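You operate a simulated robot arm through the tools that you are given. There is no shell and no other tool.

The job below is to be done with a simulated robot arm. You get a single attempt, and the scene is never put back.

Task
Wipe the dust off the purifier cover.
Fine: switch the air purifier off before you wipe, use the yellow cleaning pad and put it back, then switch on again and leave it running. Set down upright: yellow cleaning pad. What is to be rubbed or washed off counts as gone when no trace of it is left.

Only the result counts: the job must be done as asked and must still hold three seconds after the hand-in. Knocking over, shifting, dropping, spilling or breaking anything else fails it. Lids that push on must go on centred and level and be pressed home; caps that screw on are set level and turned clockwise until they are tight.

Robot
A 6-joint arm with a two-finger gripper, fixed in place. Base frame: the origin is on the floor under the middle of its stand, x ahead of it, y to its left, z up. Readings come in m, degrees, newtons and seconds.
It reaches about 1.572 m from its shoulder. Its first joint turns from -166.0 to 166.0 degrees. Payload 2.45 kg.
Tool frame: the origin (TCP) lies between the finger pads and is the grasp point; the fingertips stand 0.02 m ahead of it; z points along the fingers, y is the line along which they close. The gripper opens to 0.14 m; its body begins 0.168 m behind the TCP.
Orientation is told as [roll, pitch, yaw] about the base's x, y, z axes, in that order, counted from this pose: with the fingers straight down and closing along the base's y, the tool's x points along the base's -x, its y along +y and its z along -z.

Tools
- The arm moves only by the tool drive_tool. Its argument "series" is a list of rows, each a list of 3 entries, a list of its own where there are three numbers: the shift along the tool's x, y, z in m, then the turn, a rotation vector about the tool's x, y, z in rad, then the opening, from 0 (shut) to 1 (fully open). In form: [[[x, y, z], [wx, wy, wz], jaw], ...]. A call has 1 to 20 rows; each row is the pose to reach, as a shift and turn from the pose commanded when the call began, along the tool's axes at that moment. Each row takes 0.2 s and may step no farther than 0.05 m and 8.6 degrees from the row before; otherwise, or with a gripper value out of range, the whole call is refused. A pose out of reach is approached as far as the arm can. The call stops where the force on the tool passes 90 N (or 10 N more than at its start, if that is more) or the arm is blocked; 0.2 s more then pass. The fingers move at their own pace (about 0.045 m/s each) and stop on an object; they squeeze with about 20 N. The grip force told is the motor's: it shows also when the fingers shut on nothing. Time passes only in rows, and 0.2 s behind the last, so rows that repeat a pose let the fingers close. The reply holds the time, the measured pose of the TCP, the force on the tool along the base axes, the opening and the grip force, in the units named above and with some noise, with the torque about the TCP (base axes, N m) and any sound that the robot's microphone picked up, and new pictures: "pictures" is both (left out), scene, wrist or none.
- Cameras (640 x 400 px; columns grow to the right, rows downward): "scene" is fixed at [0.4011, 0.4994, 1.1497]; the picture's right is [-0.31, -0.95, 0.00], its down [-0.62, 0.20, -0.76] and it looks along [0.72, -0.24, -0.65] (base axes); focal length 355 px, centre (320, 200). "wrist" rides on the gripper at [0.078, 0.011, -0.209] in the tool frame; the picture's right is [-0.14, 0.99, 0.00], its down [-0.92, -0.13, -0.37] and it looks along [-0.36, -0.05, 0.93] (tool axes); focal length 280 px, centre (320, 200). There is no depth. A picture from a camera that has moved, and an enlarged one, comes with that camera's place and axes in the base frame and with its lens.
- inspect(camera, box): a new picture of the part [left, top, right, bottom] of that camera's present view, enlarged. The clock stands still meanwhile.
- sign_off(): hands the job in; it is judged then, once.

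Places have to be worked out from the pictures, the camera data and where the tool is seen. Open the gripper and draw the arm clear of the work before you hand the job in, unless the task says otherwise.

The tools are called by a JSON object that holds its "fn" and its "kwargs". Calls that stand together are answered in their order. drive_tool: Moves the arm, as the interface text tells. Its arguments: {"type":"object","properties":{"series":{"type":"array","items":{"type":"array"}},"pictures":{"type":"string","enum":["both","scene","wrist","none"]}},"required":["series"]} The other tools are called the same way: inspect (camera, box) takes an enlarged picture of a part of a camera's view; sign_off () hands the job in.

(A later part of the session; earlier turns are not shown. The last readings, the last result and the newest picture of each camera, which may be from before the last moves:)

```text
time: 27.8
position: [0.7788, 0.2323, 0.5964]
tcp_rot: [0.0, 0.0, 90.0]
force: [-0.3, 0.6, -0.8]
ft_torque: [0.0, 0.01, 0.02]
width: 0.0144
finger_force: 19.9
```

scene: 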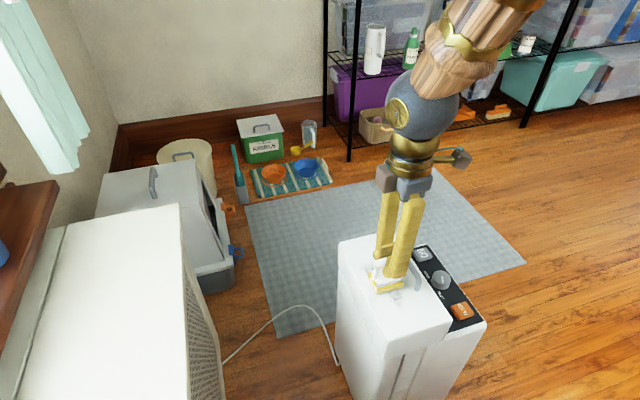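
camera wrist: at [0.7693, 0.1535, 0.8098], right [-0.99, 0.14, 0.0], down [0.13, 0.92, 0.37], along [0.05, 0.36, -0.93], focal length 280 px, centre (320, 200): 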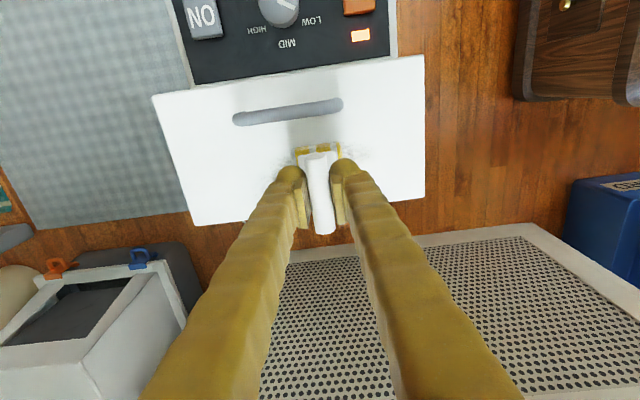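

The opening has shrunk slightly, from 15.8 to 14.4 mm. I'll check whether the bar is shifting in the fingers before doing anything else.

{"fn": "drive_tool", "kwargs": {"series": [[[0, 0, 0], [0, 0, 0], 0]], "pictures": "wrist"}}

{"fn": "inspect", "kwargs": {"camera": "scene", "box": [350, 230, 430, 310]}}

{"fn": "inspect", "kwargs": {"camera": "wrist", "box": [260, 110, 380, 240]}}

```text
time: 28.2
position: [0.7789, 0.232, 0.5973]
tcp_rot: [-0.1, 0.0, 90.0]
force: [0.0, 0.1, -0.7]
ft_torque: [0.03, -0.01, 0.0]
width: 0.014
finger_force: 19.5
camera wrist: at [0.7689, 0.1529, 0.8067], right [-0.99, 0.14, 0.0], down [0.13, 0.92, 0.37], along [0.05, 0.36, -0.93], focal length 280 px, centre (320, 200)
```

wrist: 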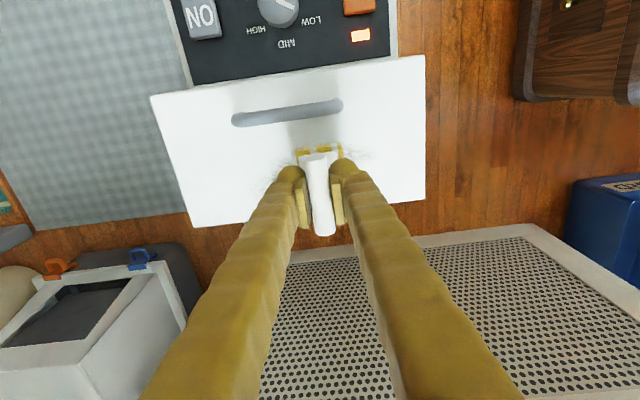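

```text
5.00 times, centred on (390, 270) of scene
camera zoom: at [0.4011, 0.4994, 1.1497], right [-0.31, -0.95, 0.0], down [-0.62, 0.2, -0.76], along [0.72, -0.24, -0.65], focal length 1777 px, centre (-30, -150)
```

zoom: 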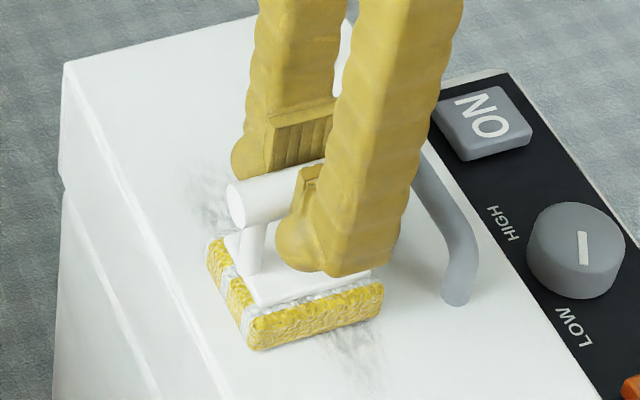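

```text
3.08 times, centred on (320, 175) of wrist
camera zoom: at [0.7689, 0.1529, 0.8067], right [-0.99, 0.14, 0.0], down [0.13, 0.92, 0.37], along [0.05, 0.36, -0.93], focal length 863 px, centre (320, 277)
```

zoom: 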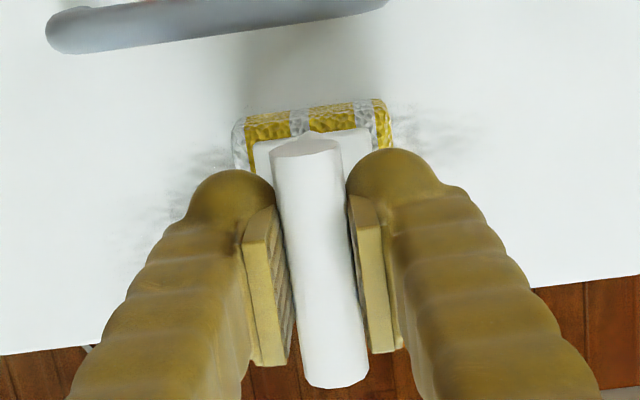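

The scene view suggests the pad bottom has just met the cover. I'll take one more small step and watch force and opening.

{"fn": "drive_tool", "kwargs": {"series": [[[0, 0, 0.001], [0, 0, 0], 0], [[0, 0, 0.002], [0, 0, 0], 0], [[0, 0, 0.002], [0, 0, 0], 0], [[0, 0, 0.002], [0, 0, 0], 0]], "pictures": "none"}}

```text
time: 29.2
position: [0.7785, 0.2327, 0.5952]
tcp_rot: [0.1, 0.1, 90.0]
force: [0.6, 0.1, 0.2]
ft_torque: [0.04, -0.02, 0.03]
width: 0.0139
finger_force: 19.7
```

The opening is steady at 14 mm and there's still essentially no vertical force. I'll lower another 2 mm.

{"fn": "drive_tool", "kwargs": {"series": [[[0, 0, 0.001], [0, 0, 0], 0], [[0, 0, 0.002], [0, 0, 0], 0], [[0, 0, 0.002], [0, 0, 0], 0], [[0, 0, 0.002], [0, 0, 0], 0]], "pictures": "none"}}

{"fn": "inspect", "kwargs": {"camera": "scene", "box": [350, 230, 430, 310]}}

{"fn": "inspect", "kwargs": {"camera": "wrist", "box": [260, 110, 380, 240]}}

```text
time: 30.2
position: [0.7799, 0.2319, 0.5929]
tcp_rot: [0.0, 0.0, 90.0]
force: [-0.2, 2.3, 12.2]
ft_torque: [0.03, -0.01, -0.01]
width: 0.0132
finger_force: 19.8
```

```text
5.00 times, centred on (390, 270) of scene
camera zoom: at [0.4011, 0.4994, 1.1497], right [-0.31, -0.95, 0.0], down [-0.62, 0.2, -0.76], along [0.72, -0.24, -0.65], focal length 1777 px, centre (-30, -150)
```

zoom: 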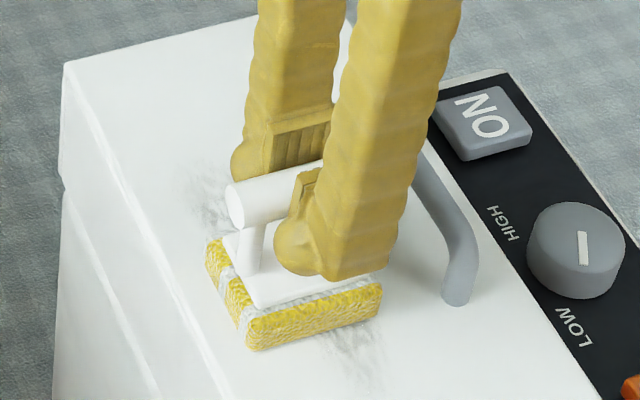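

```text
3.08 times, centred on (320, 175) of wrist
camera zoom: at [0.7691, 0.1529, 0.8032], right [-0.99, 0.14, 0.0], down [0.13, 0.92, 0.37], along [0.05, 0.37, -0.93], focal length 863 px, centre (320, 277)
```

zoom: 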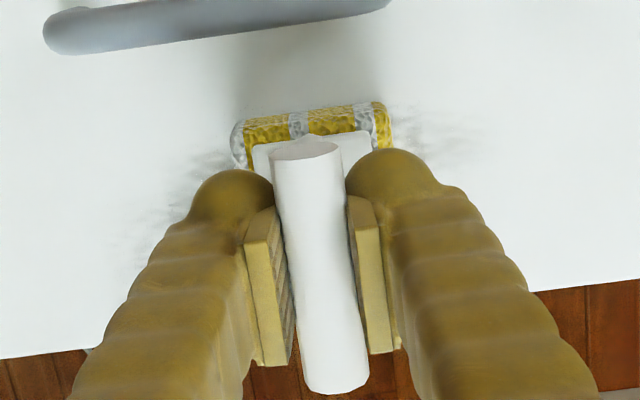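

Now there's solid contact at about 12 N. I'll ease off slightly and make the first slow wiping stroke along x across the dust, ending at the centre.

{"fn": "drive_tool", "kwargs": {"series": [[[0, 0, -0.0006], [0, 0, 0], 0], [[0, 0.015, -0.0006], [0, 0, 0], 0], [[0, 0.03, -0.0006], [0, 0, 0], 0], [[0, 0.045, -0.0006], [0, 0, 0], 0], [[0, 0.06, -0.0006], [0, 0, 0], 0], [[0, 0.072, -0.0006], [0, 0, 0], 0], [[0, 0.072, -0.0006], [0, 0, 0], 0]]}}

{"fn": "inspect", "kwargs": {"camera": "scene", "box": [330, 220, 450, 340]}}

{"fn": "inspect", "kwargs": {"camera": "wrist", "box": [180, 80, 440, 240]}}

```text
time: 31.8
position: [0.7088, 0.2303, 0.5948]
tcp_rot: [0.0, 0.0, 90.0]
force: [0.4, -0.3, -0.4]
ft_torque: [0.0, -0.01, -0.02]
width: 0.0133
finger_force: 20.0
camera wrist: at [0.6976, 0.1528, 0.8041], right [-0.99, 0.14, 0.0], down [0.13, 0.92, 0.37], along [0.05, 0.37, -0.93], focal length 280 px, centre (320, 200)
```

scene: 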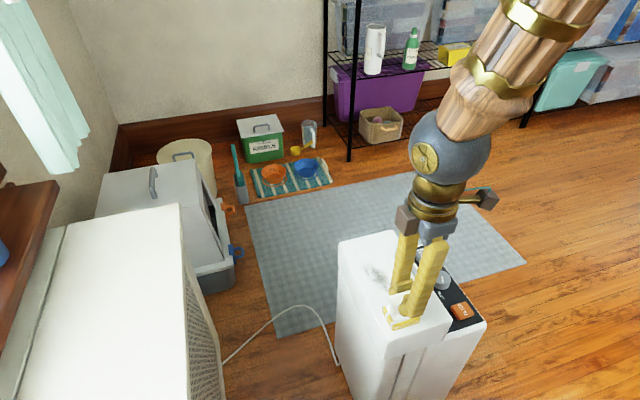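
wrist: 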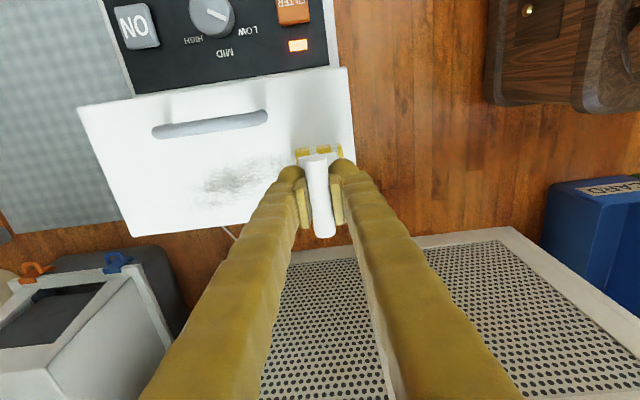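

```text
3.33 times, centred on (390, 280) of scene
camera zoom: at [0.4011, 0.4994, 1.1497], right [-0.31, -0.95, 0.0], down [-0.62, 0.2, -0.76], along [0.72, -0.24, -0.65], focal length 1185 px, centre (87, -67)
```

zoom: 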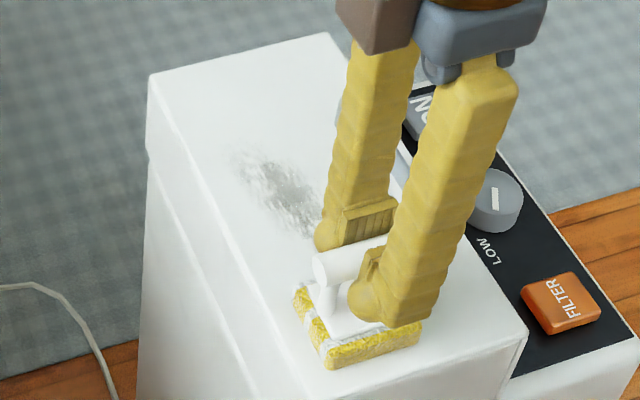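

```text
2.46 times, centred on (310, 160) of wrist
camera zoom: at [0.6976, 0.1528, 0.8041], right [-0.99, 0.14, 0.0], down [0.13, 0.92, 0.37], along [0.05, 0.37, -0.93], focal length 690 px, centre (345, 298)
```

zoom: 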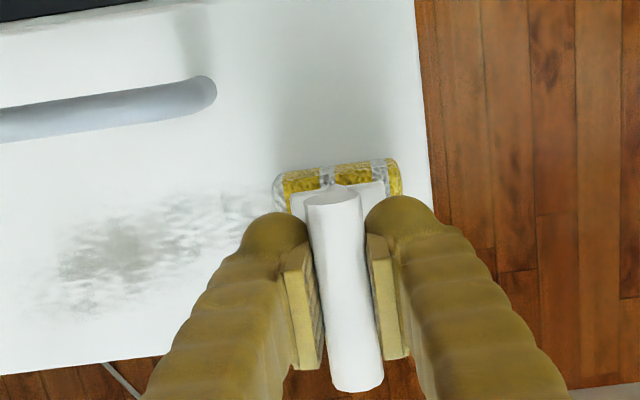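

The pressure vanished after easing off (force≈0), and the dust is still there. I'll press back down about 1.2 mm here and check the force.

{"fn": "drive_tool", "kwargs": {"series": [[[0, 0, 0.0006], [0, 0, 0], 0], [[0, 0, 0.0012], [0, 0, 0], 0], [[0, 0, 0.0012], [0, 0, 0], 0]], "pictures": "none"}}

```text
time: 32.6
position: [0.7077, 0.2322, 0.5934]
tcp_rot: [0.1, 0.0, 90.1]
force: [1.6, 0.5, 12.8]
ft_torque: [-0.1, 0.0, 0.02]
width: 0.0132
finger_force: 19.5
```

Contact is back at about 13 N. I'll stroke slowly in +x over the dust at this depth and check both force and result.

{"fn": "drive_tool", "kwargs": {"series": [[[0, -0.01, -0.0002], [0, 0, 0], 0], [[0, -0.025, -0.0002], [0, 0, 0], 0], [[0, -0.04, -0.0002], [0, 0, 0], 0], [[0, -0.055, -0.0002], [0, 0, 0], 0]]}}

{"fn": "inspect", "kwargs": {"camera": "wrist", "box": [180, 80, 440, 240]}}

{"fn": "inspect", "kwargs": {"camera": "scene", "box": [330, 220, 450, 340]}}

```text
time: 33.6
position: [0.7623, 0.2328, 0.5918]
tcp_rot: [0.0, 0.1, 90.1]
force: [-1.4, 0.0, 2.1]
ft_torque: [-0.03, 0.08, -0.01]
width: 0.0129
finger_force: 19.9
camera wrist: at [0.7529, 0.154, 0.8026], right [-0.99, 0.14, 0.0], down [0.13, 0.92, 0.37], along [0.05, 0.36, -0.93], focal length 280 px, centre (320, 200)
```

scene: 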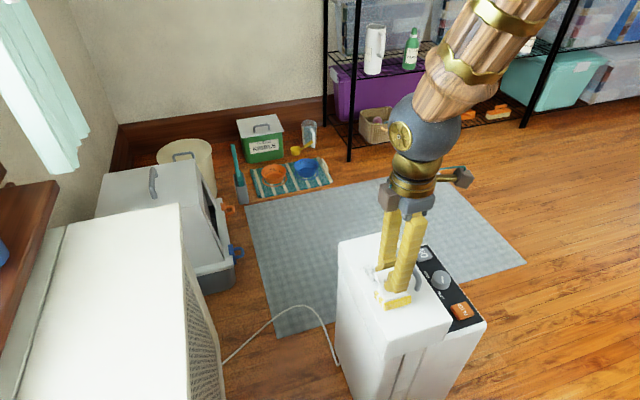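
wrist: 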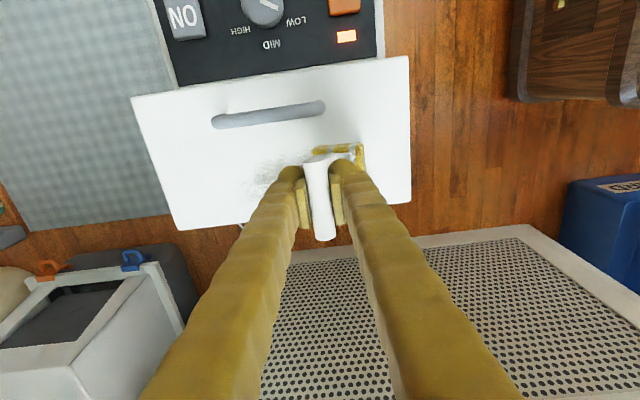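

```text
2.46 times, centred on (310, 160) of wrist
camera zoom: at [0.7529, 0.154, 0.8026], right [-0.99, 0.14, 0.0], down [0.13, 0.92, 0.37], along [0.05, 0.36, -0.93], focal length 690 px, centre (345, 298)
```

zoom: 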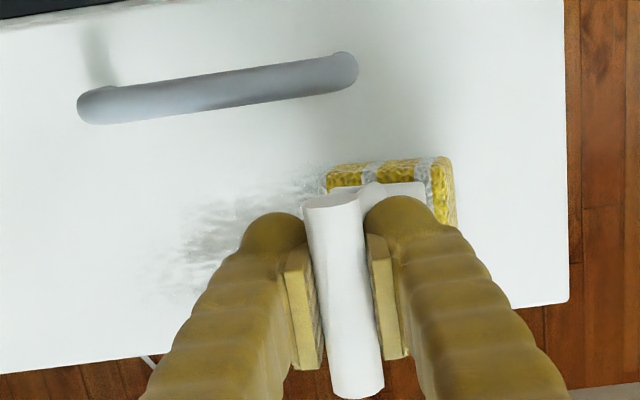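

```text
3.33 times, centred on (390, 280) of scene
camera zoom: at [0.4011, 0.4994, 1.1497], right [-0.31, -0.95, 0.0], down [-0.62, 0.2, -0.76], along [0.72, -0.24, -0.65], focal length 1185 px, centre (87, -67)
```

zoom: 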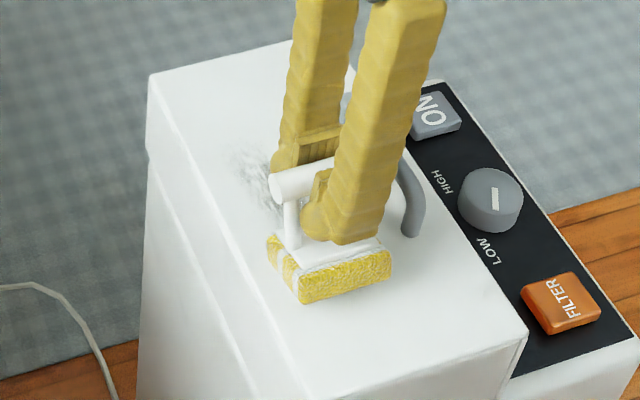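

The dust behind the pad is gone, so wiping with contact works. The drag has rotated the pad about its bar, though: it trails toward -x. I'll lift a few mm and measure the tilt.

{"fn": "drive_tool", "kwargs": {"series": [[[0, 0, -0.005], [0, 0, 0], 0], [[0, 0, -0.015], [0, 0, 0], 0], [[0, 0, -0.03], [0, 0, 0], 0], [[0, 0, -0.03], [0, 0, 0], 0]]}}

{"fn": "inspect", "kwargs": {"camera": "wrist", "box": [180, 80, 440, 240]}}

{"fn": "inspect", "kwargs": {"camera": "scene", "box": [340, 220, 440, 320]}}

```text
time: 34.6
position: [0.7618, 0.2325, 0.6217]
tcp_rot: [-0.1, 0.0, 90.0]
force: [0.7, 0.2, 0.2]
ft_torque: [0.0, -0.02, -0.01]
width: 0.0126
finger_force: 20.1
camera wrist: at [0.7525, 0.1539, 0.8338], right [-0.99, 0.14, 0.0], down [0.13, 0.92, 0.37], along [0.05, 0.37, -0.93], focal length 280 px, centre (320, 200)
```

scene: 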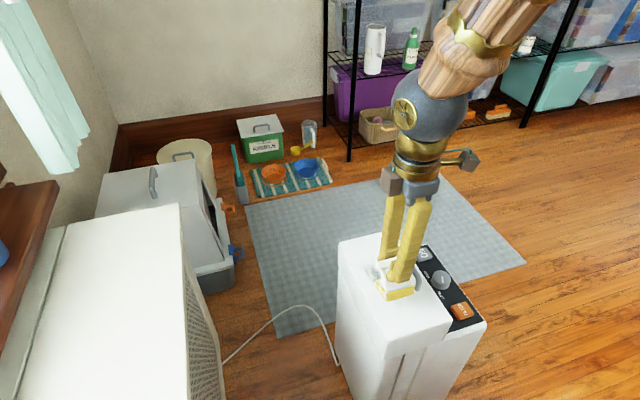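
wrist: 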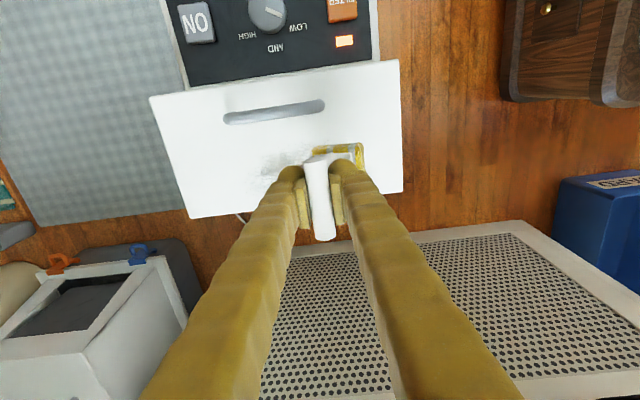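

```text
2.46 times, centred on (310, 160) of wrist
camera zoom: at [0.7525, 0.1539, 0.8338], right [-0.99, 0.14, 0.0], down [0.13, 0.92, 0.37], along [0.05, 0.37, -0.93], focal length 690 px, centre (345, 298)
```

zoom: 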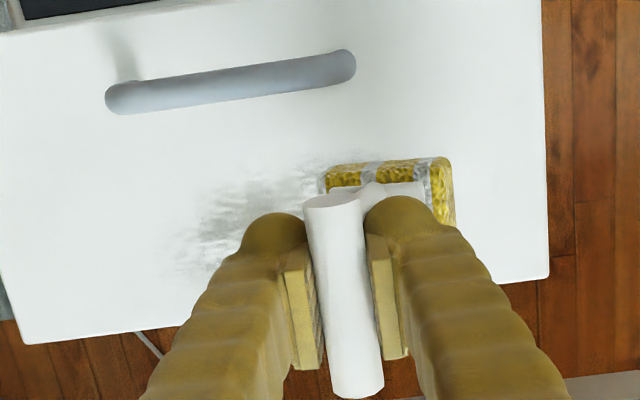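

```text
4.00 times, centred on (390, 270) of scene
camera zoom: at [0.4011, 0.4994, 1.1497], right [-0.31, -0.95, 0.0], down [-0.62, 0.2, -0.76], along [0.72, -0.24, -0.65], focal length 1422 px, centre (40, -80)
```

zoom: 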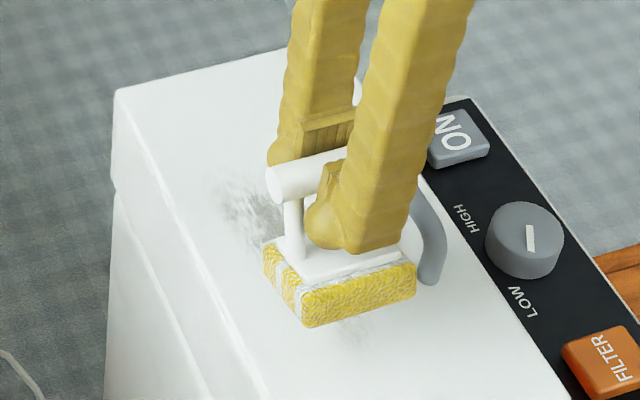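

The pad has swung about 17° on the bar because the lever is long. My plan is to drag it gently back toward -x to level it, set it down on the cover, and regrip it low on its sides, which is far stiffer. First the levelling drag.

{"fn": "drive_tool", "kwargs": {"series": [[[0, 0, 0.015], [0, 0, 0], 0], [[0, 0, 0.025], [0, 0, 0], 0], [[0, 0, 0.0295], [0, 0, 0], 0], [[0, 0.008, 0.0297], [0, 0, 0], 0], [[0, 0.016, 0.0297], [0, 0, 0], 0], [[0, 0.024, 0.0297], [0, 0, 0], 0], [[0, 0.03, 0.0297], [0, 0, 0], 0]]}}

{"fn": "inspect", "kwargs": {"camera": "wrist", "box": [180, 80, 440, 240]}}

{"fn": "inspect", "kwargs": {"camera": "scene", "box": [340, 220, 440, 320]}}

```text
time: 36.2
position: [0.7326, 0.2329, 0.5923]
tcp_rot: [0.0, 0.0, 90.0]
force: [0.3, -0.1, 1.9]
ft_torque: [0.01, -0.02, 0.02]
width: 0.0125
finger_force: 19.5
camera wrist: at [0.7222, 0.1533, 0.8024], right [-0.99, 0.14, 0.0], down [0.13, 0.92, 0.37], along [0.05, 0.36, -0.93], focal length 280 px, centre (320, 200)
```

scene: 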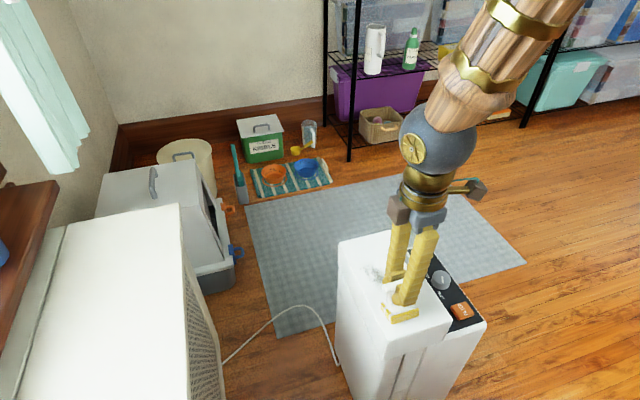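
wrist: 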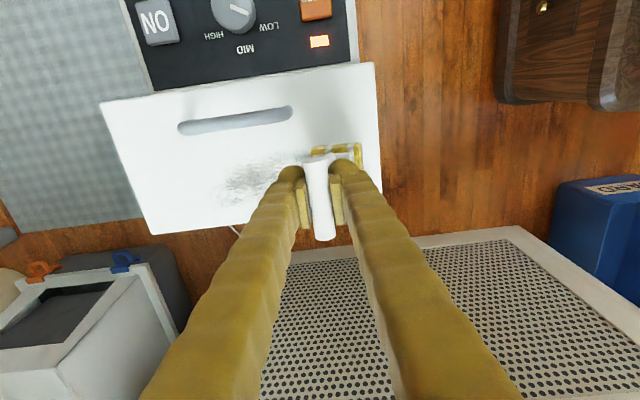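

```text
2.46 times, centred on (310, 160) of wrist
camera zoom: at [0.7222, 0.1533, 0.8024], right [-0.99, 0.14, 0.0], down [0.13, 0.92, 0.37], along [0.05, 0.36, -0.93], focal length 690 px, centre (345, 298)
```

zoom: 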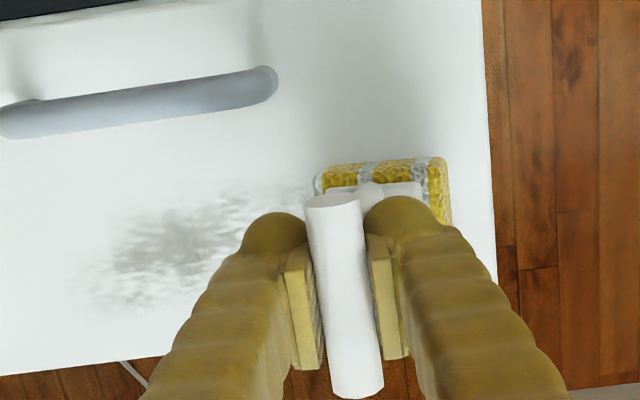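

```text
4.00 times, centred on (390, 270) of scene
camera zoom: at [0.4011, 0.4994, 1.1497], right [-0.31, -0.95, 0.0], down [-0.62, 0.2, -0.76], along [0.72, -0.24, -0.65], focal length 1422 px, centre (40, -80)
```

zoom: 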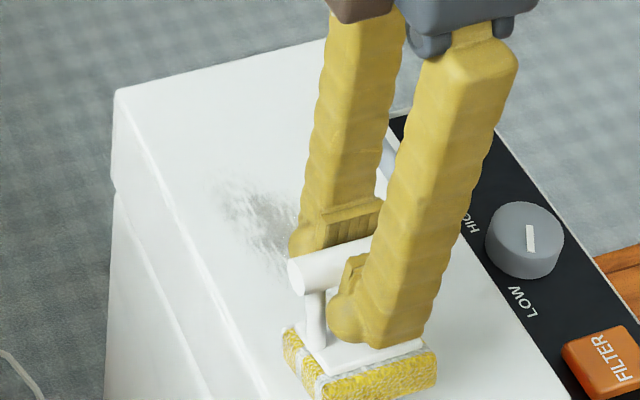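

The drag only levelled it a little. I'll tilt the tool about the bar axis instead, after lifting slightly, so the pad itself hangs level, then check.

{"fn": "drive_tool", "kwargs": {"series": [[[0, 0, -0.004], [0, 0, 0], 0], [[0, 0, -0.008], [0.1, 0, 0], 0], [[0, 0, -0.008], [0.2, 0, 0], 0], [[0, 0, -0.008], [0.28, 0, 0], 0], [[0, 0, -0.008], [0.28, 0, 0], 0]]}}

{"fn": "inspect", "kwargs": {"camera": "wrist", "box": [180, 80, 440, 240]}}

{"fn": "inspect", "kwargs": {"camera": "scene", "box": [340, 220, 440, 320]}}

```text
time: 37.4
position: [0.7329, 0.2285, 0.5997]
tcp_rot: [-14.4, 0.7, 89.3]
force: [0.3, 0.3, -0.9]
ft_torque: [-0.02, 0.04, -0.01]
width: 0.0128
finger_force: 20.4
out of reach, approached as far as the arm can: row 4, 5
camera wrist: at [0.6705, 0.1519, 0.8022], right [-0.96, 0.15, -0.25], down [0.04, 0.92, 0.38], along [0.28, 0.35, -0.89], focal length 280 px, centre (320, 200)
```

scene: 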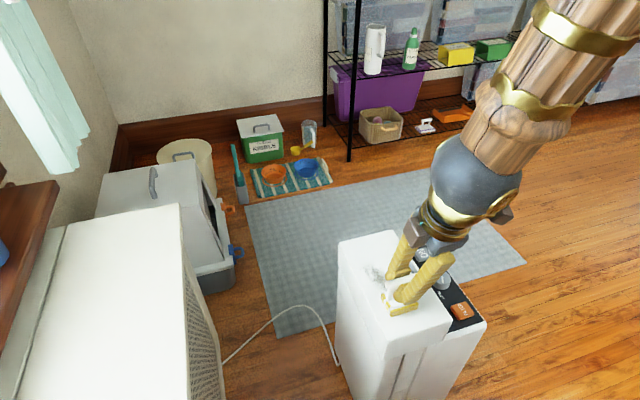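
wrist: 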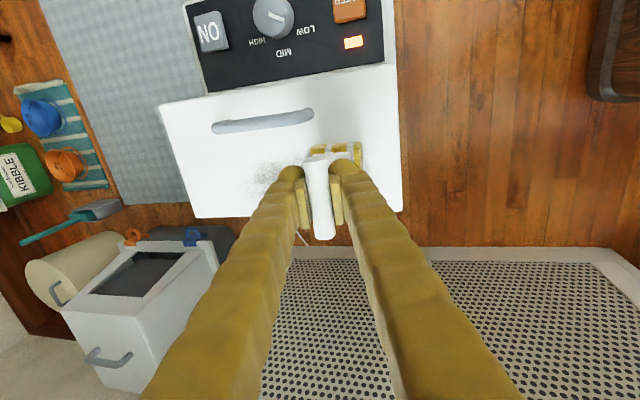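

```text
2.46 times, centred on (310, 160) of wrist
camera zoom: at [0.6705, 0.1519, 0.8022], right [-0.96, 0.15, -0.25], down [0.04, 0.92, 0.38], along [0.28, 0.35, -0.89], focal length 690 px, centre (345, 298)
```

zoom: 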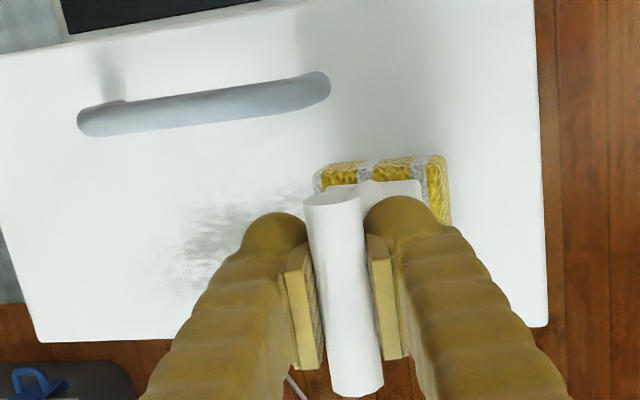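

```text
4.00 times, centred on (390, 270) of scene
camera zoom: at [0.4011, 0.4994, 1.1497], right [-0.31, -0.95, 0.0], down [-0.62, 0.2, -0.76], along [0.72, -0.24, -0.65], focal length 1422 px, centre (40, -80)
```

zoom: 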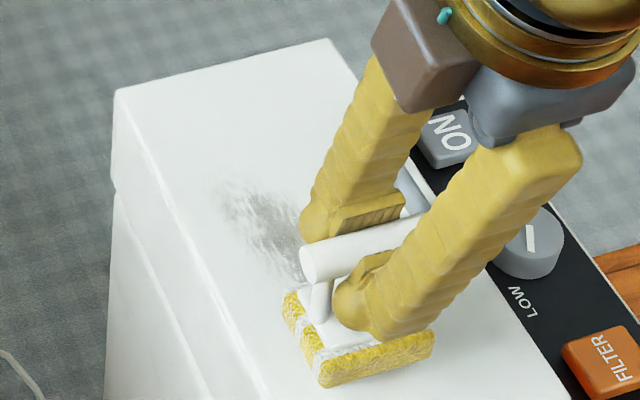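

The wrist reached its limit near 14° of tilt, but the pad now looks close to level. I'll back the tilt off slightly to a reachable pose and lower it so the base settles flat on the cover.

{"fn": "drive_tool", "kwargs": {"series": [[[0, 0, 0], [-0.06, 0, 0], 0], [[0.0, 0.001, 0.004], [-0.06, 0, 0], 0], [[0.0, 0.002, 0.0065], [-0.06, 0, 0], 0], [[0.0, 0.002, 0.0065], [-0.06, 0, 0], 0]], "pictures": "wrist"}}

{"fn": "inspect", "kwargs": {"camera": "scene", "box": [340, 220, 440, 320]}}

```text
time: 38.4
position: [0.7333, 0.2287, 0.5934]
tcp_rot: [-12.7, 0.1, 90.1]
force: [-0.2, -0.1, -0.8]
ft_torque: [0.01, 0.06, 0.04]
width: 0.0132
finger_force: 19.6
camera wrist: at [0.6774, 0.1489, 0.7964], right [-0.97, 0.14, -0.22], down [0.04, 0.92, 0.39], along [0.25, 0.36, -0.9], focal length 280 px, centre (320, 200)
```

wrist: 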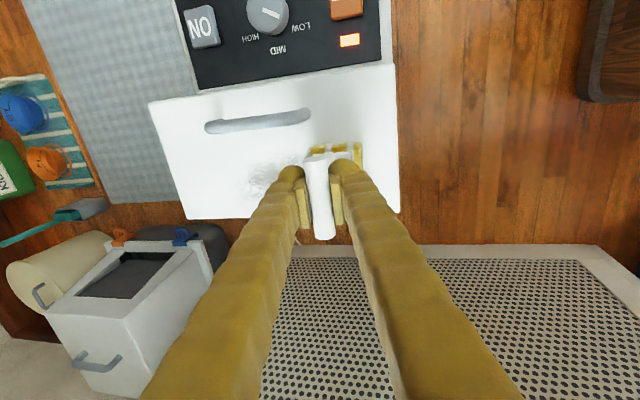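

```text
4.00 times, centred on (390, 270) of scene
camera zoom: at [0.4011, 0.4994, 1.1497], right [-0.31, -0.95, 0.0], down [-0.62, 0.2, -0.76], along [0.72, -0.24, -0.65], focal length 1422 px, centre (40, -80)
```

zoom: 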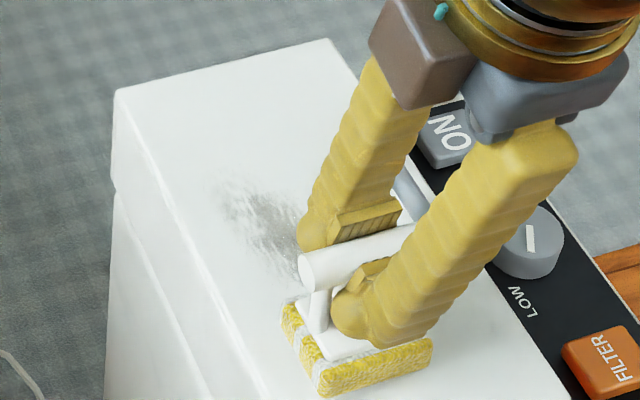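

No contact yet. I'll lower in 1 mm steps until I feel the cover.

{"fn": "drive_tool", "kwargs": {"series": [[[0, 0.0003, 0.001], [0, 0, 0], 0], [[0, 0.0005, 0.002], [0, 0, 0], 0], [[0, 0.0005, 0.002], [0, 0, 0], 0]], "pictures": "none"}}

```text
time: 39.2
position: [0.7323, 0.2277, 0.5917]
tcp_rot: [-12.6, 0.0, 90.0]
force: [0.0, -0.3, -0.5]
ft_torque: [-0.05, -0.06, 0.03]
width: 0.0126
finger_force: 19.9
```

Still free of contact. I'll take another small step down.

{"fn": "drive_tool", "kwargs": {"series": [[[0, 0.0003, 0.001], [0, 0, 0], 0], [[0, 0.0005, 0.002], [0, 0, 0], 0], [[0, 0.0005, 0.002], [0, 0, 0], 0]], "pictures": "none"}}

```text
time: 40.0
position: [0.7333, 0.2282, 0.5906]
tcp_rot: [-12.6, 0.1, 90.0]
force: [-0.3, 0.9, -0.7]
ft_torque: [-0.01, 0.01, 0.03]
width: 0.0125
finger_force: 20.3
```

Still nothing at z≈0.590, so I'll continue.

{"fn": "drive_tool", "kwargs": {"series": [[[0, 0.0003, 0.001], [0, 0, 0], 0], [[0, 0.0005, 0.002], [0, 0, 0], 0], [[0, 0.0005, 0.002], [0, 0, 0], 0]], "pictures": "wrist"}}

{"fn": "inspect", "kwargs": {"camera": "scene", "box": [350, 250, 430, 330]}}

```text
time: 40.8
position: [0.7329, 0.2279, 0.589]
tcp_rot: [-12.6, 0.1, 90.0]
force: [-4.3, -0.7, 13.7]
ft_torque: [0.04, -0.02, 0.04]
width: 0.0125
finger_force: 19.9
camera wrist: at [0.6773, 0.1492, 0.7908], right [-0.97, 0.14, -0.22], down [0.04, 0.92, 0.39], along [0.25, 0.37, -0.9], focal length 280 px, centre (320, 200)
```

wrist: 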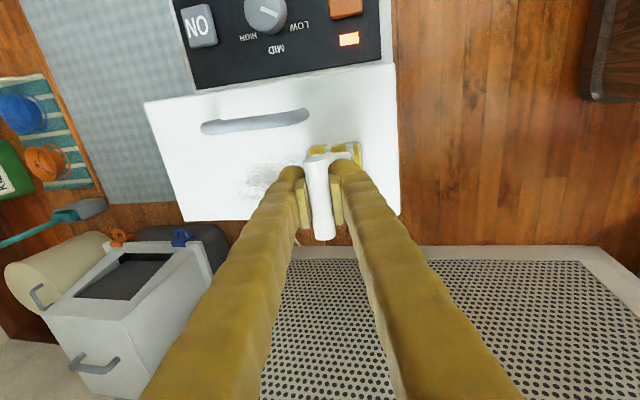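

```text
5.00 times, centred on (390, 290) of scene
camera zoom: at [0.4011, 0.4994, 1.1497], right [-0.31, -0.95, 0.0], down [-0.62, 0.2, -0.76], along [0.72, -0.24, -0.65], focal length 1777 px, centre (-30, -250)
```

zoom: 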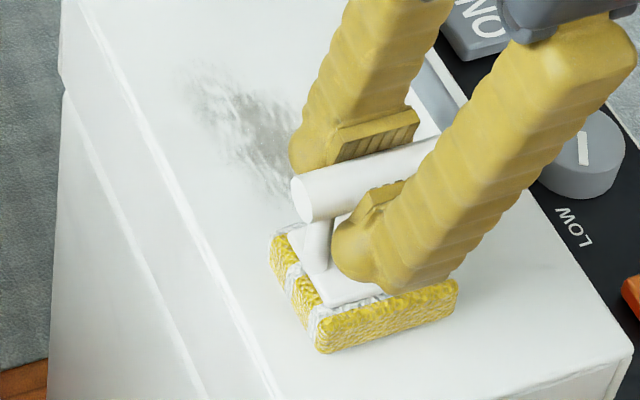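

The pad is flat on the cover with about 14 N of contact. I'll open the jaw moderately and back straight out along the tool axis, leaving the pad standing there.

{"fn": "drive_tool", "kwargs": {"series": [[[0, -0.0002, -0.0006], [0, 0, 0], 0], [[0, -0.0002, -0.0006], [0, 0, 0], 0.35], [[0, -0.0002, -0.0006], [0, 0, 0], 0.35], [[0, -0.0002, -0.0006], [0, 0, 0], 0.35], [[0, -0.0002, -0.0006], [0, 0, 0], 0.35], [[0, -0.0002, -0.01], [0, 0, 0], 0.35], [[0, -0.0002, -0.03], [0, 0, 0], 0.35], [[0, -0.0002, -0.06], [0, 0, 0], 0.35], [[0, -0.0002, -0.1], [0, 0, 0], 0.35], [[0, -0.0002, -0.1], [0, 0, 0], 0.35]]}}

{"fn": "inspect", "kwargs": {"camera": "scene", "box": [340, 220, 460, 340]}}

{"fn": "inspect", "kwargs": {"camera": "wrist", "box": [160, 60, 440, 240]}}

```text
time: 43.0
position: [0.7114, 0.2277, 0.6863]
tcp_rot: [-12.5, 0.0, 89.9]
force: [-0.6, 0.1, 0.9]
ft_torque: [-0.01, -0.03, -0.02]
width: 0.0488
finger_force: 0.2
camera wrist: at [0.6566, 0.1488, 0.8886], right [-0.97, 0.14, -0.22], down [0.04, 0.92, 0.39], along [0.25, 0.36, -0.9], focal length 280 px, centre (320, 200)
```

scene: 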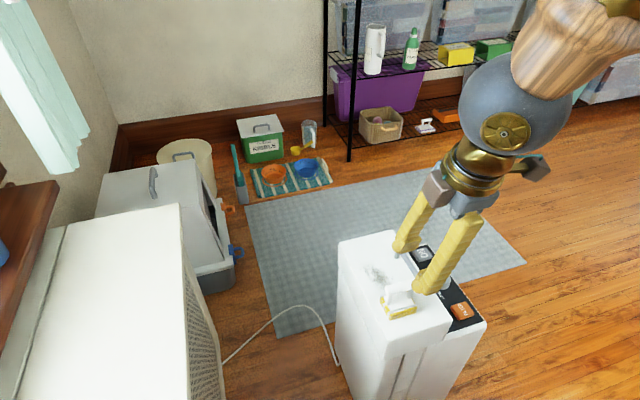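
wrist: 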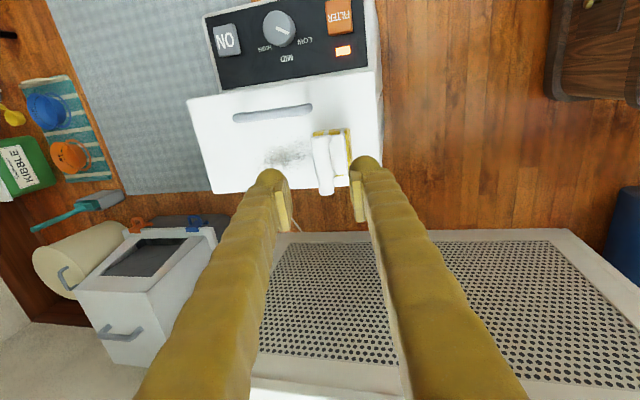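

```text
3.33 times, centred on (400, 280) of scene
camera zoom: at [0.4011, 0.4994, 1.1497], right [-0.31, -0.95, 0.0], down [-0.62, 0.2, -0.76], along [0.72, -0.24, -0.65], focal length 1185 px, centre (53, -67)
```

zoom: 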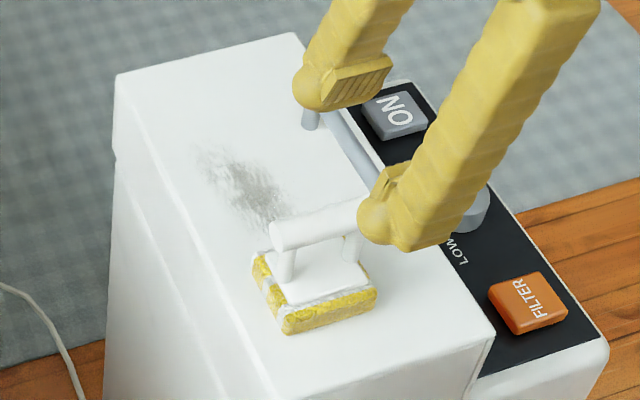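

```text
2.22 times, centred on (300, 150) of wrist
camera zoom: at [0.6566, 0.1488, 0.8886], right [-0.97, 0.14, -0.22], down [0.04, 0.92, 0.39], along [0.25, 0.36, -0.9], focal length 623 px, centre (364, 311)
```

zoom: 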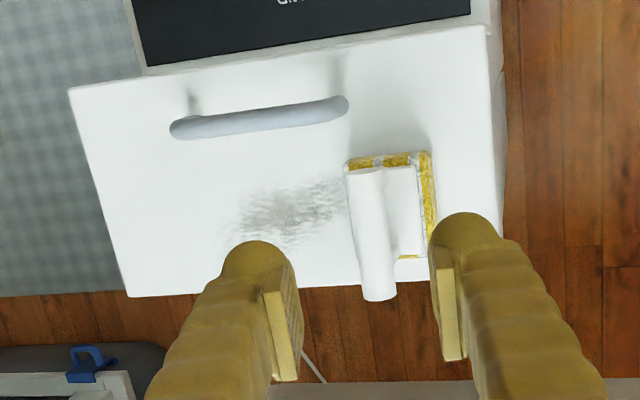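

The pad is standing flat at about (0.733, 0.227), with its base roughly 0.045 × 0.057 m. Now I'll straighten the tool above it and get a clear look.

{"fn": "drive_tool", "kwargs": {"series": [[[0.0003, -0.0088, -0.0145], [-0.055, 0, 0], 0.6], [[0.0006, -0.0175, -0.029], [-0.11, 0, 0], 0.6], [[0.0009, -0.0263, -0.0434], [-0.165, 0, 0], 0.6], [[0.0012, -0.035, -0.0578], [-0.22, 0, 0], 0.6], [[0.0012, -0.035, -0.0578], [-0.22, 0, 0], 0.6], [[0.0012, -0.035, -0.0578], [-0.22, 0, 0], 0.6]]}}

{"fn": "inspect", "kwargs": {"camera": "wrist", "box": [180, 60, 460, 240]}}

{"fn": "inspect", "kwargs": {"camera": "scene", "box": [340, 220, 460, 340]}}

```text
time: 44.4
position: [0.7325, 0.2267, 0.7485]
tcp_rot: [-0.1, 0.1, 90.0]
force: [0.1, -0.3, -0.5]
ft_torque: [-0.02, 0.01, -0.02]
width: 0.0843
finger_force: 0.0
camera wrist: at [0.723, 0.1467, 0.9591], right [-0.99, 0.14, 0.0], down [0.13, 0.92, 0.37], along [0.05, 0.37, -0.93], focal length 280 px, centre (320, 200)
```

scene: 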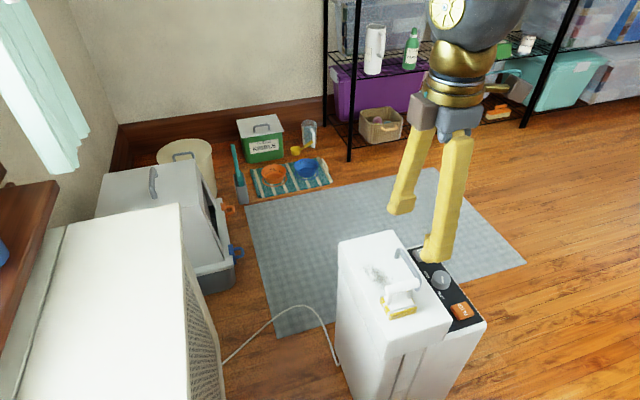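
wrist: 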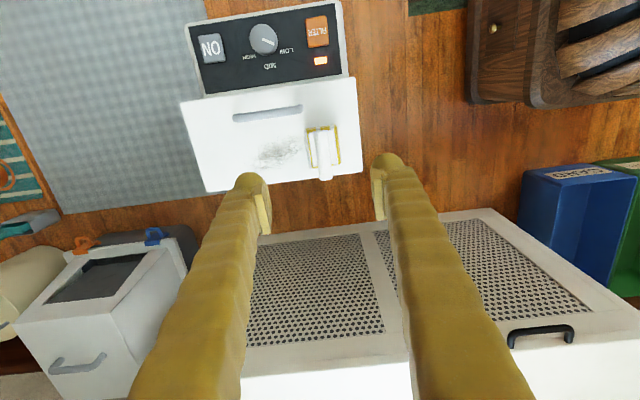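

```text
2.22 times, centred on (320, 150) of wrist
camera zoom: at [0.723, 0.1467, 0.9591], right [-0.99, 0.14, 0.0], down [0.13, 0.92, 0.37], along [0.05, 0.37, -0.93], focal length 623 px, centre (320, 311)
```

zoom: 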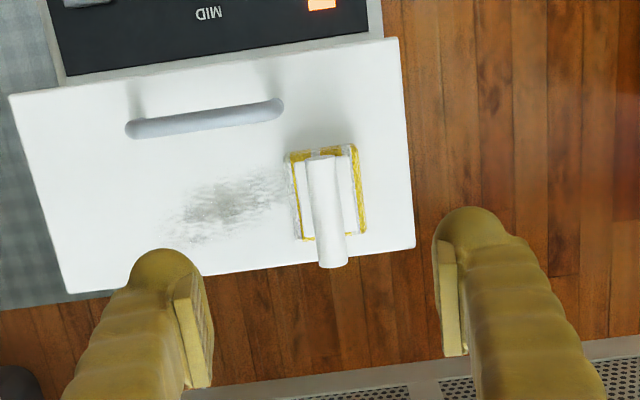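

```text
3.33 times, centred on (400, 280) of scene
camera zoom: at [0.4011, 0.4994, 1.1497], right [-0.31, -0.95, 0.0], down [-0.62, 0.2, -0.76], along [0.72, -0.24, -0.65], focal length 1185 px, centre (53, -67)
```

zoom: 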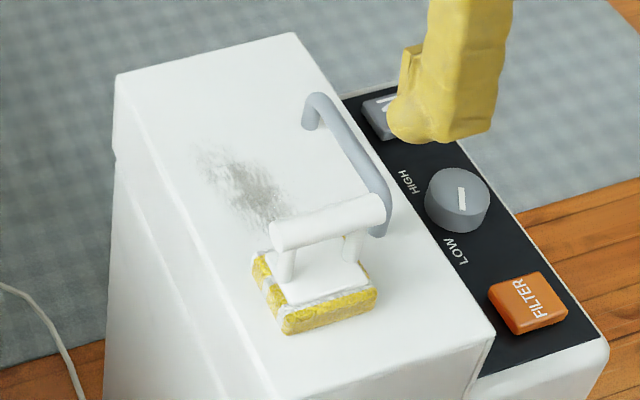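

The pad stands square at about (0.731, 0.226), and the cover edges are unchanged. I'll descend with the jaw at 8.4 cm so the fingers come down on either side of the pad's base.

{"fn": "drive_tool", "kwargs": {"series": [[[0, 0.0015, 0.045], [0, 0, 0], 0.6], [[0, 0.0015, 0.09], [0, 0, 0], 0.6], [[0, 0.0015, 0.13], [0, 0, 0], 0.6], [[0, 0.0015, 0.16], [0, 0, 0], 0.6], [[0, 0.0015, 0.175], [0, 0, 0], 0.6], [[0, 0.0015, 0.182], [0, 0, 0], 0.6], [[0, 0.0015, 0.182], [0, 0, 0], 0.6]]}}

{"fn": "inspect", "kwargs": {"camera": "wrist", "box": [220, 100, 420, 240]}}

{"fn": "inspect", "kwargs": {"camera": "scene", "box": [340, 230, 460, 340]}}

```text
time: 46.0
position: [0.7317, 0.2258, 0.5671]
tcp_rot: [0.0, 0.1, 90.0]
force: [0.3, 0.7, -0.9]
ft_torque: [-0.03, -0.01, 0.0]
width: 0.0841
finger_force: 0.0
camera wrist: at [0.7209, 0.1471, 0.7779], right [-0.99, 0.14, 0.0], down [0.13, 0.92, 0.37], along [0.05, 0.37, -0.93], focal length 280 px, centre (320, 200)
```

scene: 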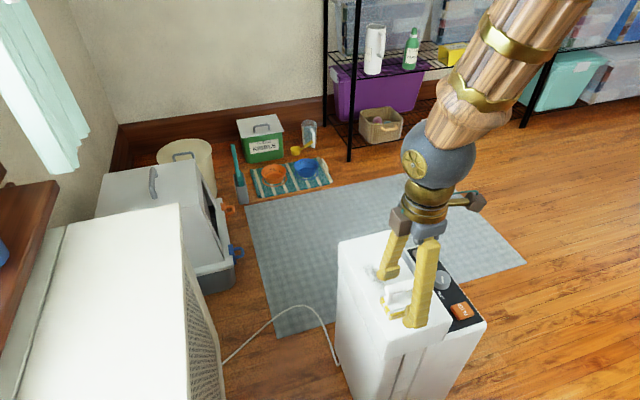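
wrist: 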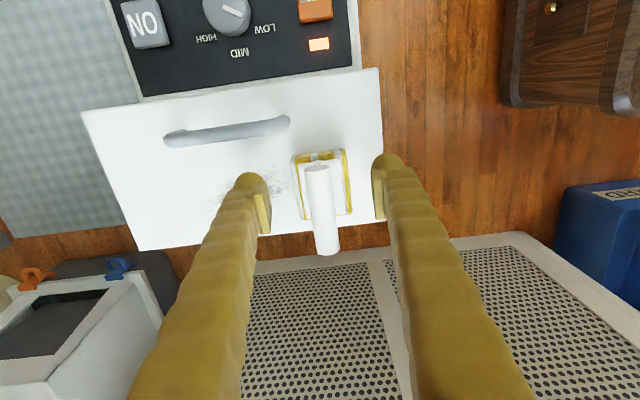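

```text
2.86 times, centred on (320, 170) of wrist
camera zoom: at [0.7209, 0.1471, 0.7779], right [-0.99, 0.14, 0.0], down [0.13, 0.92, 0.37], along [0.05, 0.37, -0.93], focal length 801 px, centre (320, 286)
```

zoom: 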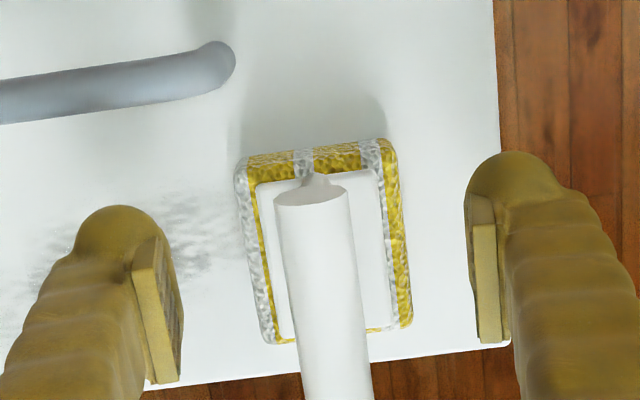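

```text
3.64 times, centred on (400, 285) of scene
camera zoom: at [0.4011, 0.4994, 1.1497], right [-0.31, -0.95, 0.0], down [-0.62, 0.2, -0.76], along [0.72, -0.24, -0.65], focal length 1292 px, centre (29, -109)
```

zoom: 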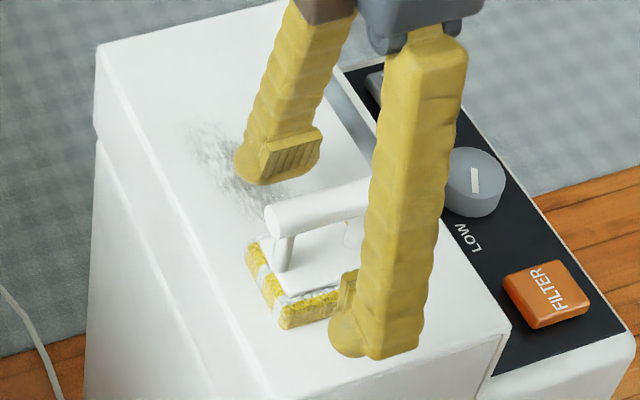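

The fingers straddle the pad's base with the tips about 15 mm above the cover. I'll lower a further 8 mm carefully and check for any contact.

{"fn": "drive_tool", "kwargs": {"series": [[[0, 0, 0.003], [0, 0, 0], 0.6], [[0, 0, 0.006], [0, 0, 0], 0.6], [[0, 0, 0.008], [0, 0, 0], 0.6], [[0, 0, 0.008], [0, 0, 0], 0.6]], "pictures": "none"}}

{"fn": "inspect", "kwargs": {"camera": "scene", "box": [340, 230, 460, 340]}}

```text
time: 47.0
position: [0.7318, 0.2254, 0.5593]
tcp_rot: [0.1, 0.0, 89.9]
force: [-1.0, -0.8, -0.3]
ft_torque: [0.02, 0.01, 0.02]
width: 0.0841
finger_force: 0.0
```

```text
3.64 times, centred on (400, 285) of scene
camera zoom: at [0.4011, 0.4994, 1.1497], right [-0.31, -0.95, 0.0], down [-0.62, 0.2, -0.76], along [0.72, -0.24, -0.65], focal length 1292 px, centre (29, -109)
```

zoom: 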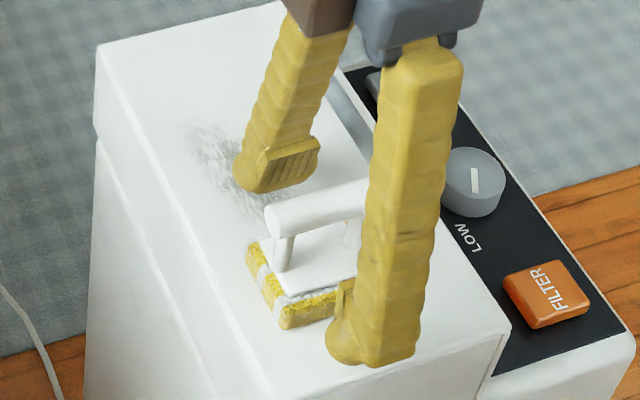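

No contact at z≈0.559, with the tips just clear of the cover. Closing onto the sides of the pad's base now.

{"fn": "drive_tool", "kwargs": {"series": [[[0, 0, 0], [0, 0, 0], 0.25], [[0, 0, 0], [0, 0, 0], 0.25], [[0, 0, 0], [0, 0, 0], 0.1], [[0, 0, 0], [0, 0, 0], 0.0], [[0, 0, 0], [0, 0, 0], 0.0], [[0, 0, 0], [0, 0, 0], 0.0]]}}

{"fn": "inspect", "kwargs": {"camera": "wrist", "box": [220, 100, 420, 240]}}

{"fn": "inspect", "kwargs": {"camera": "scene", "box": [340, 230, 460, 340]}}

```text
time: 48.2
position: [0.7317, 0.2268, 0.5666]
tcp_rot: [-0.3, -0.1, 90.0]
force: [-30.8, -7.7, 124.4]
ft_torque: [-0.12, 2.19, 0.09]
width: 0.0186
finger_force: 19.4
stopped in row 5: the force on the tool passed its limit at 98 N (the readings are from after the stop); the commanded pose is now the measured one
camera wrist: at [0.7212, 0.1472, 0.7766], right [-0.99, 0.14, 0.0], down [0.13, 0.92, 0.37], along [0.05, 0.37, -0.93], focal length 280 px, centre (320, 200)
```

scene: 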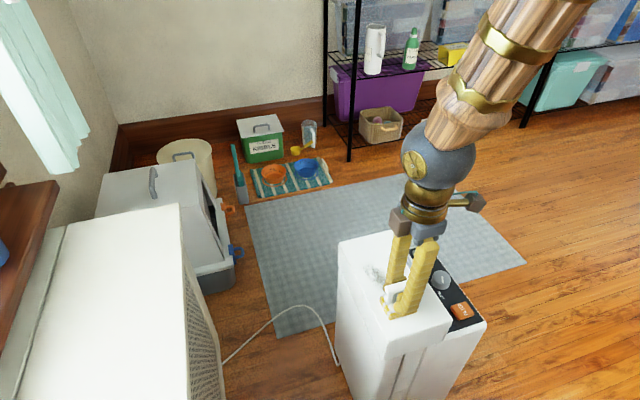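
wrist: 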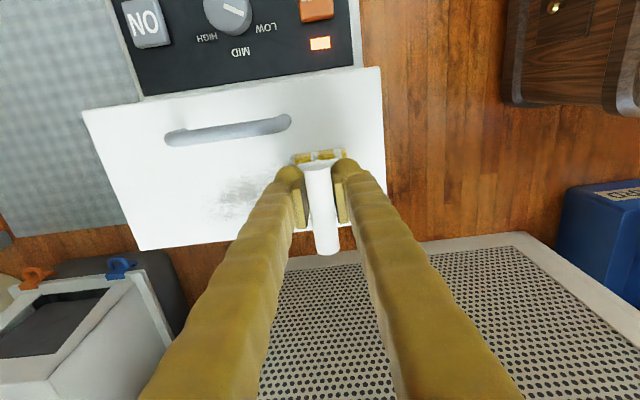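

```text
2.86 times, centred on (320, 170) of wrist
camera zoom: at [0.7212, 0.1472, 0.7766], right [-0.99, 0.14, 0.0], down [0.13, 0.92, 0.37], along [0.05, 0.37, -0.93], focal length 801 px, centre (320, 286)
```

zoom: 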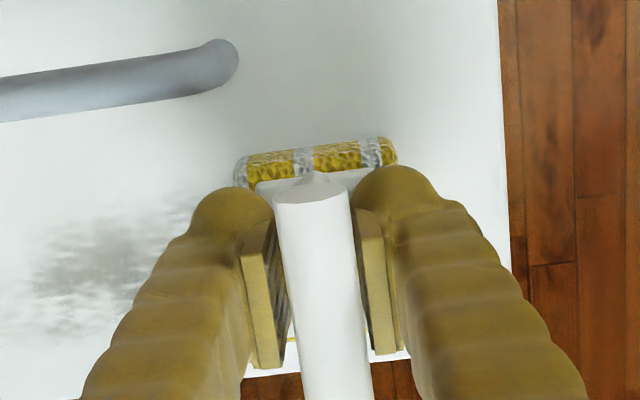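

```text
3.64 times, centred on (400, 285) of scene
camera zoom: at [0.4011, 0.4994, 1.1497], right [-0.31, -0.95, 0.0], down [-0.62, 0.2, -0.76], along [0.72, -0.24, -0.65], focal length 1292 px, centre (29, -109)
```

zoom: 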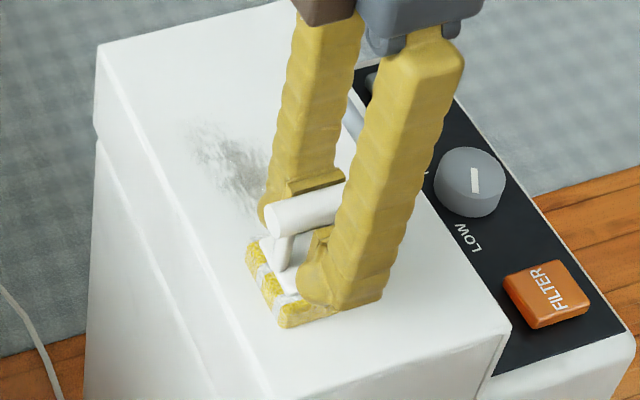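

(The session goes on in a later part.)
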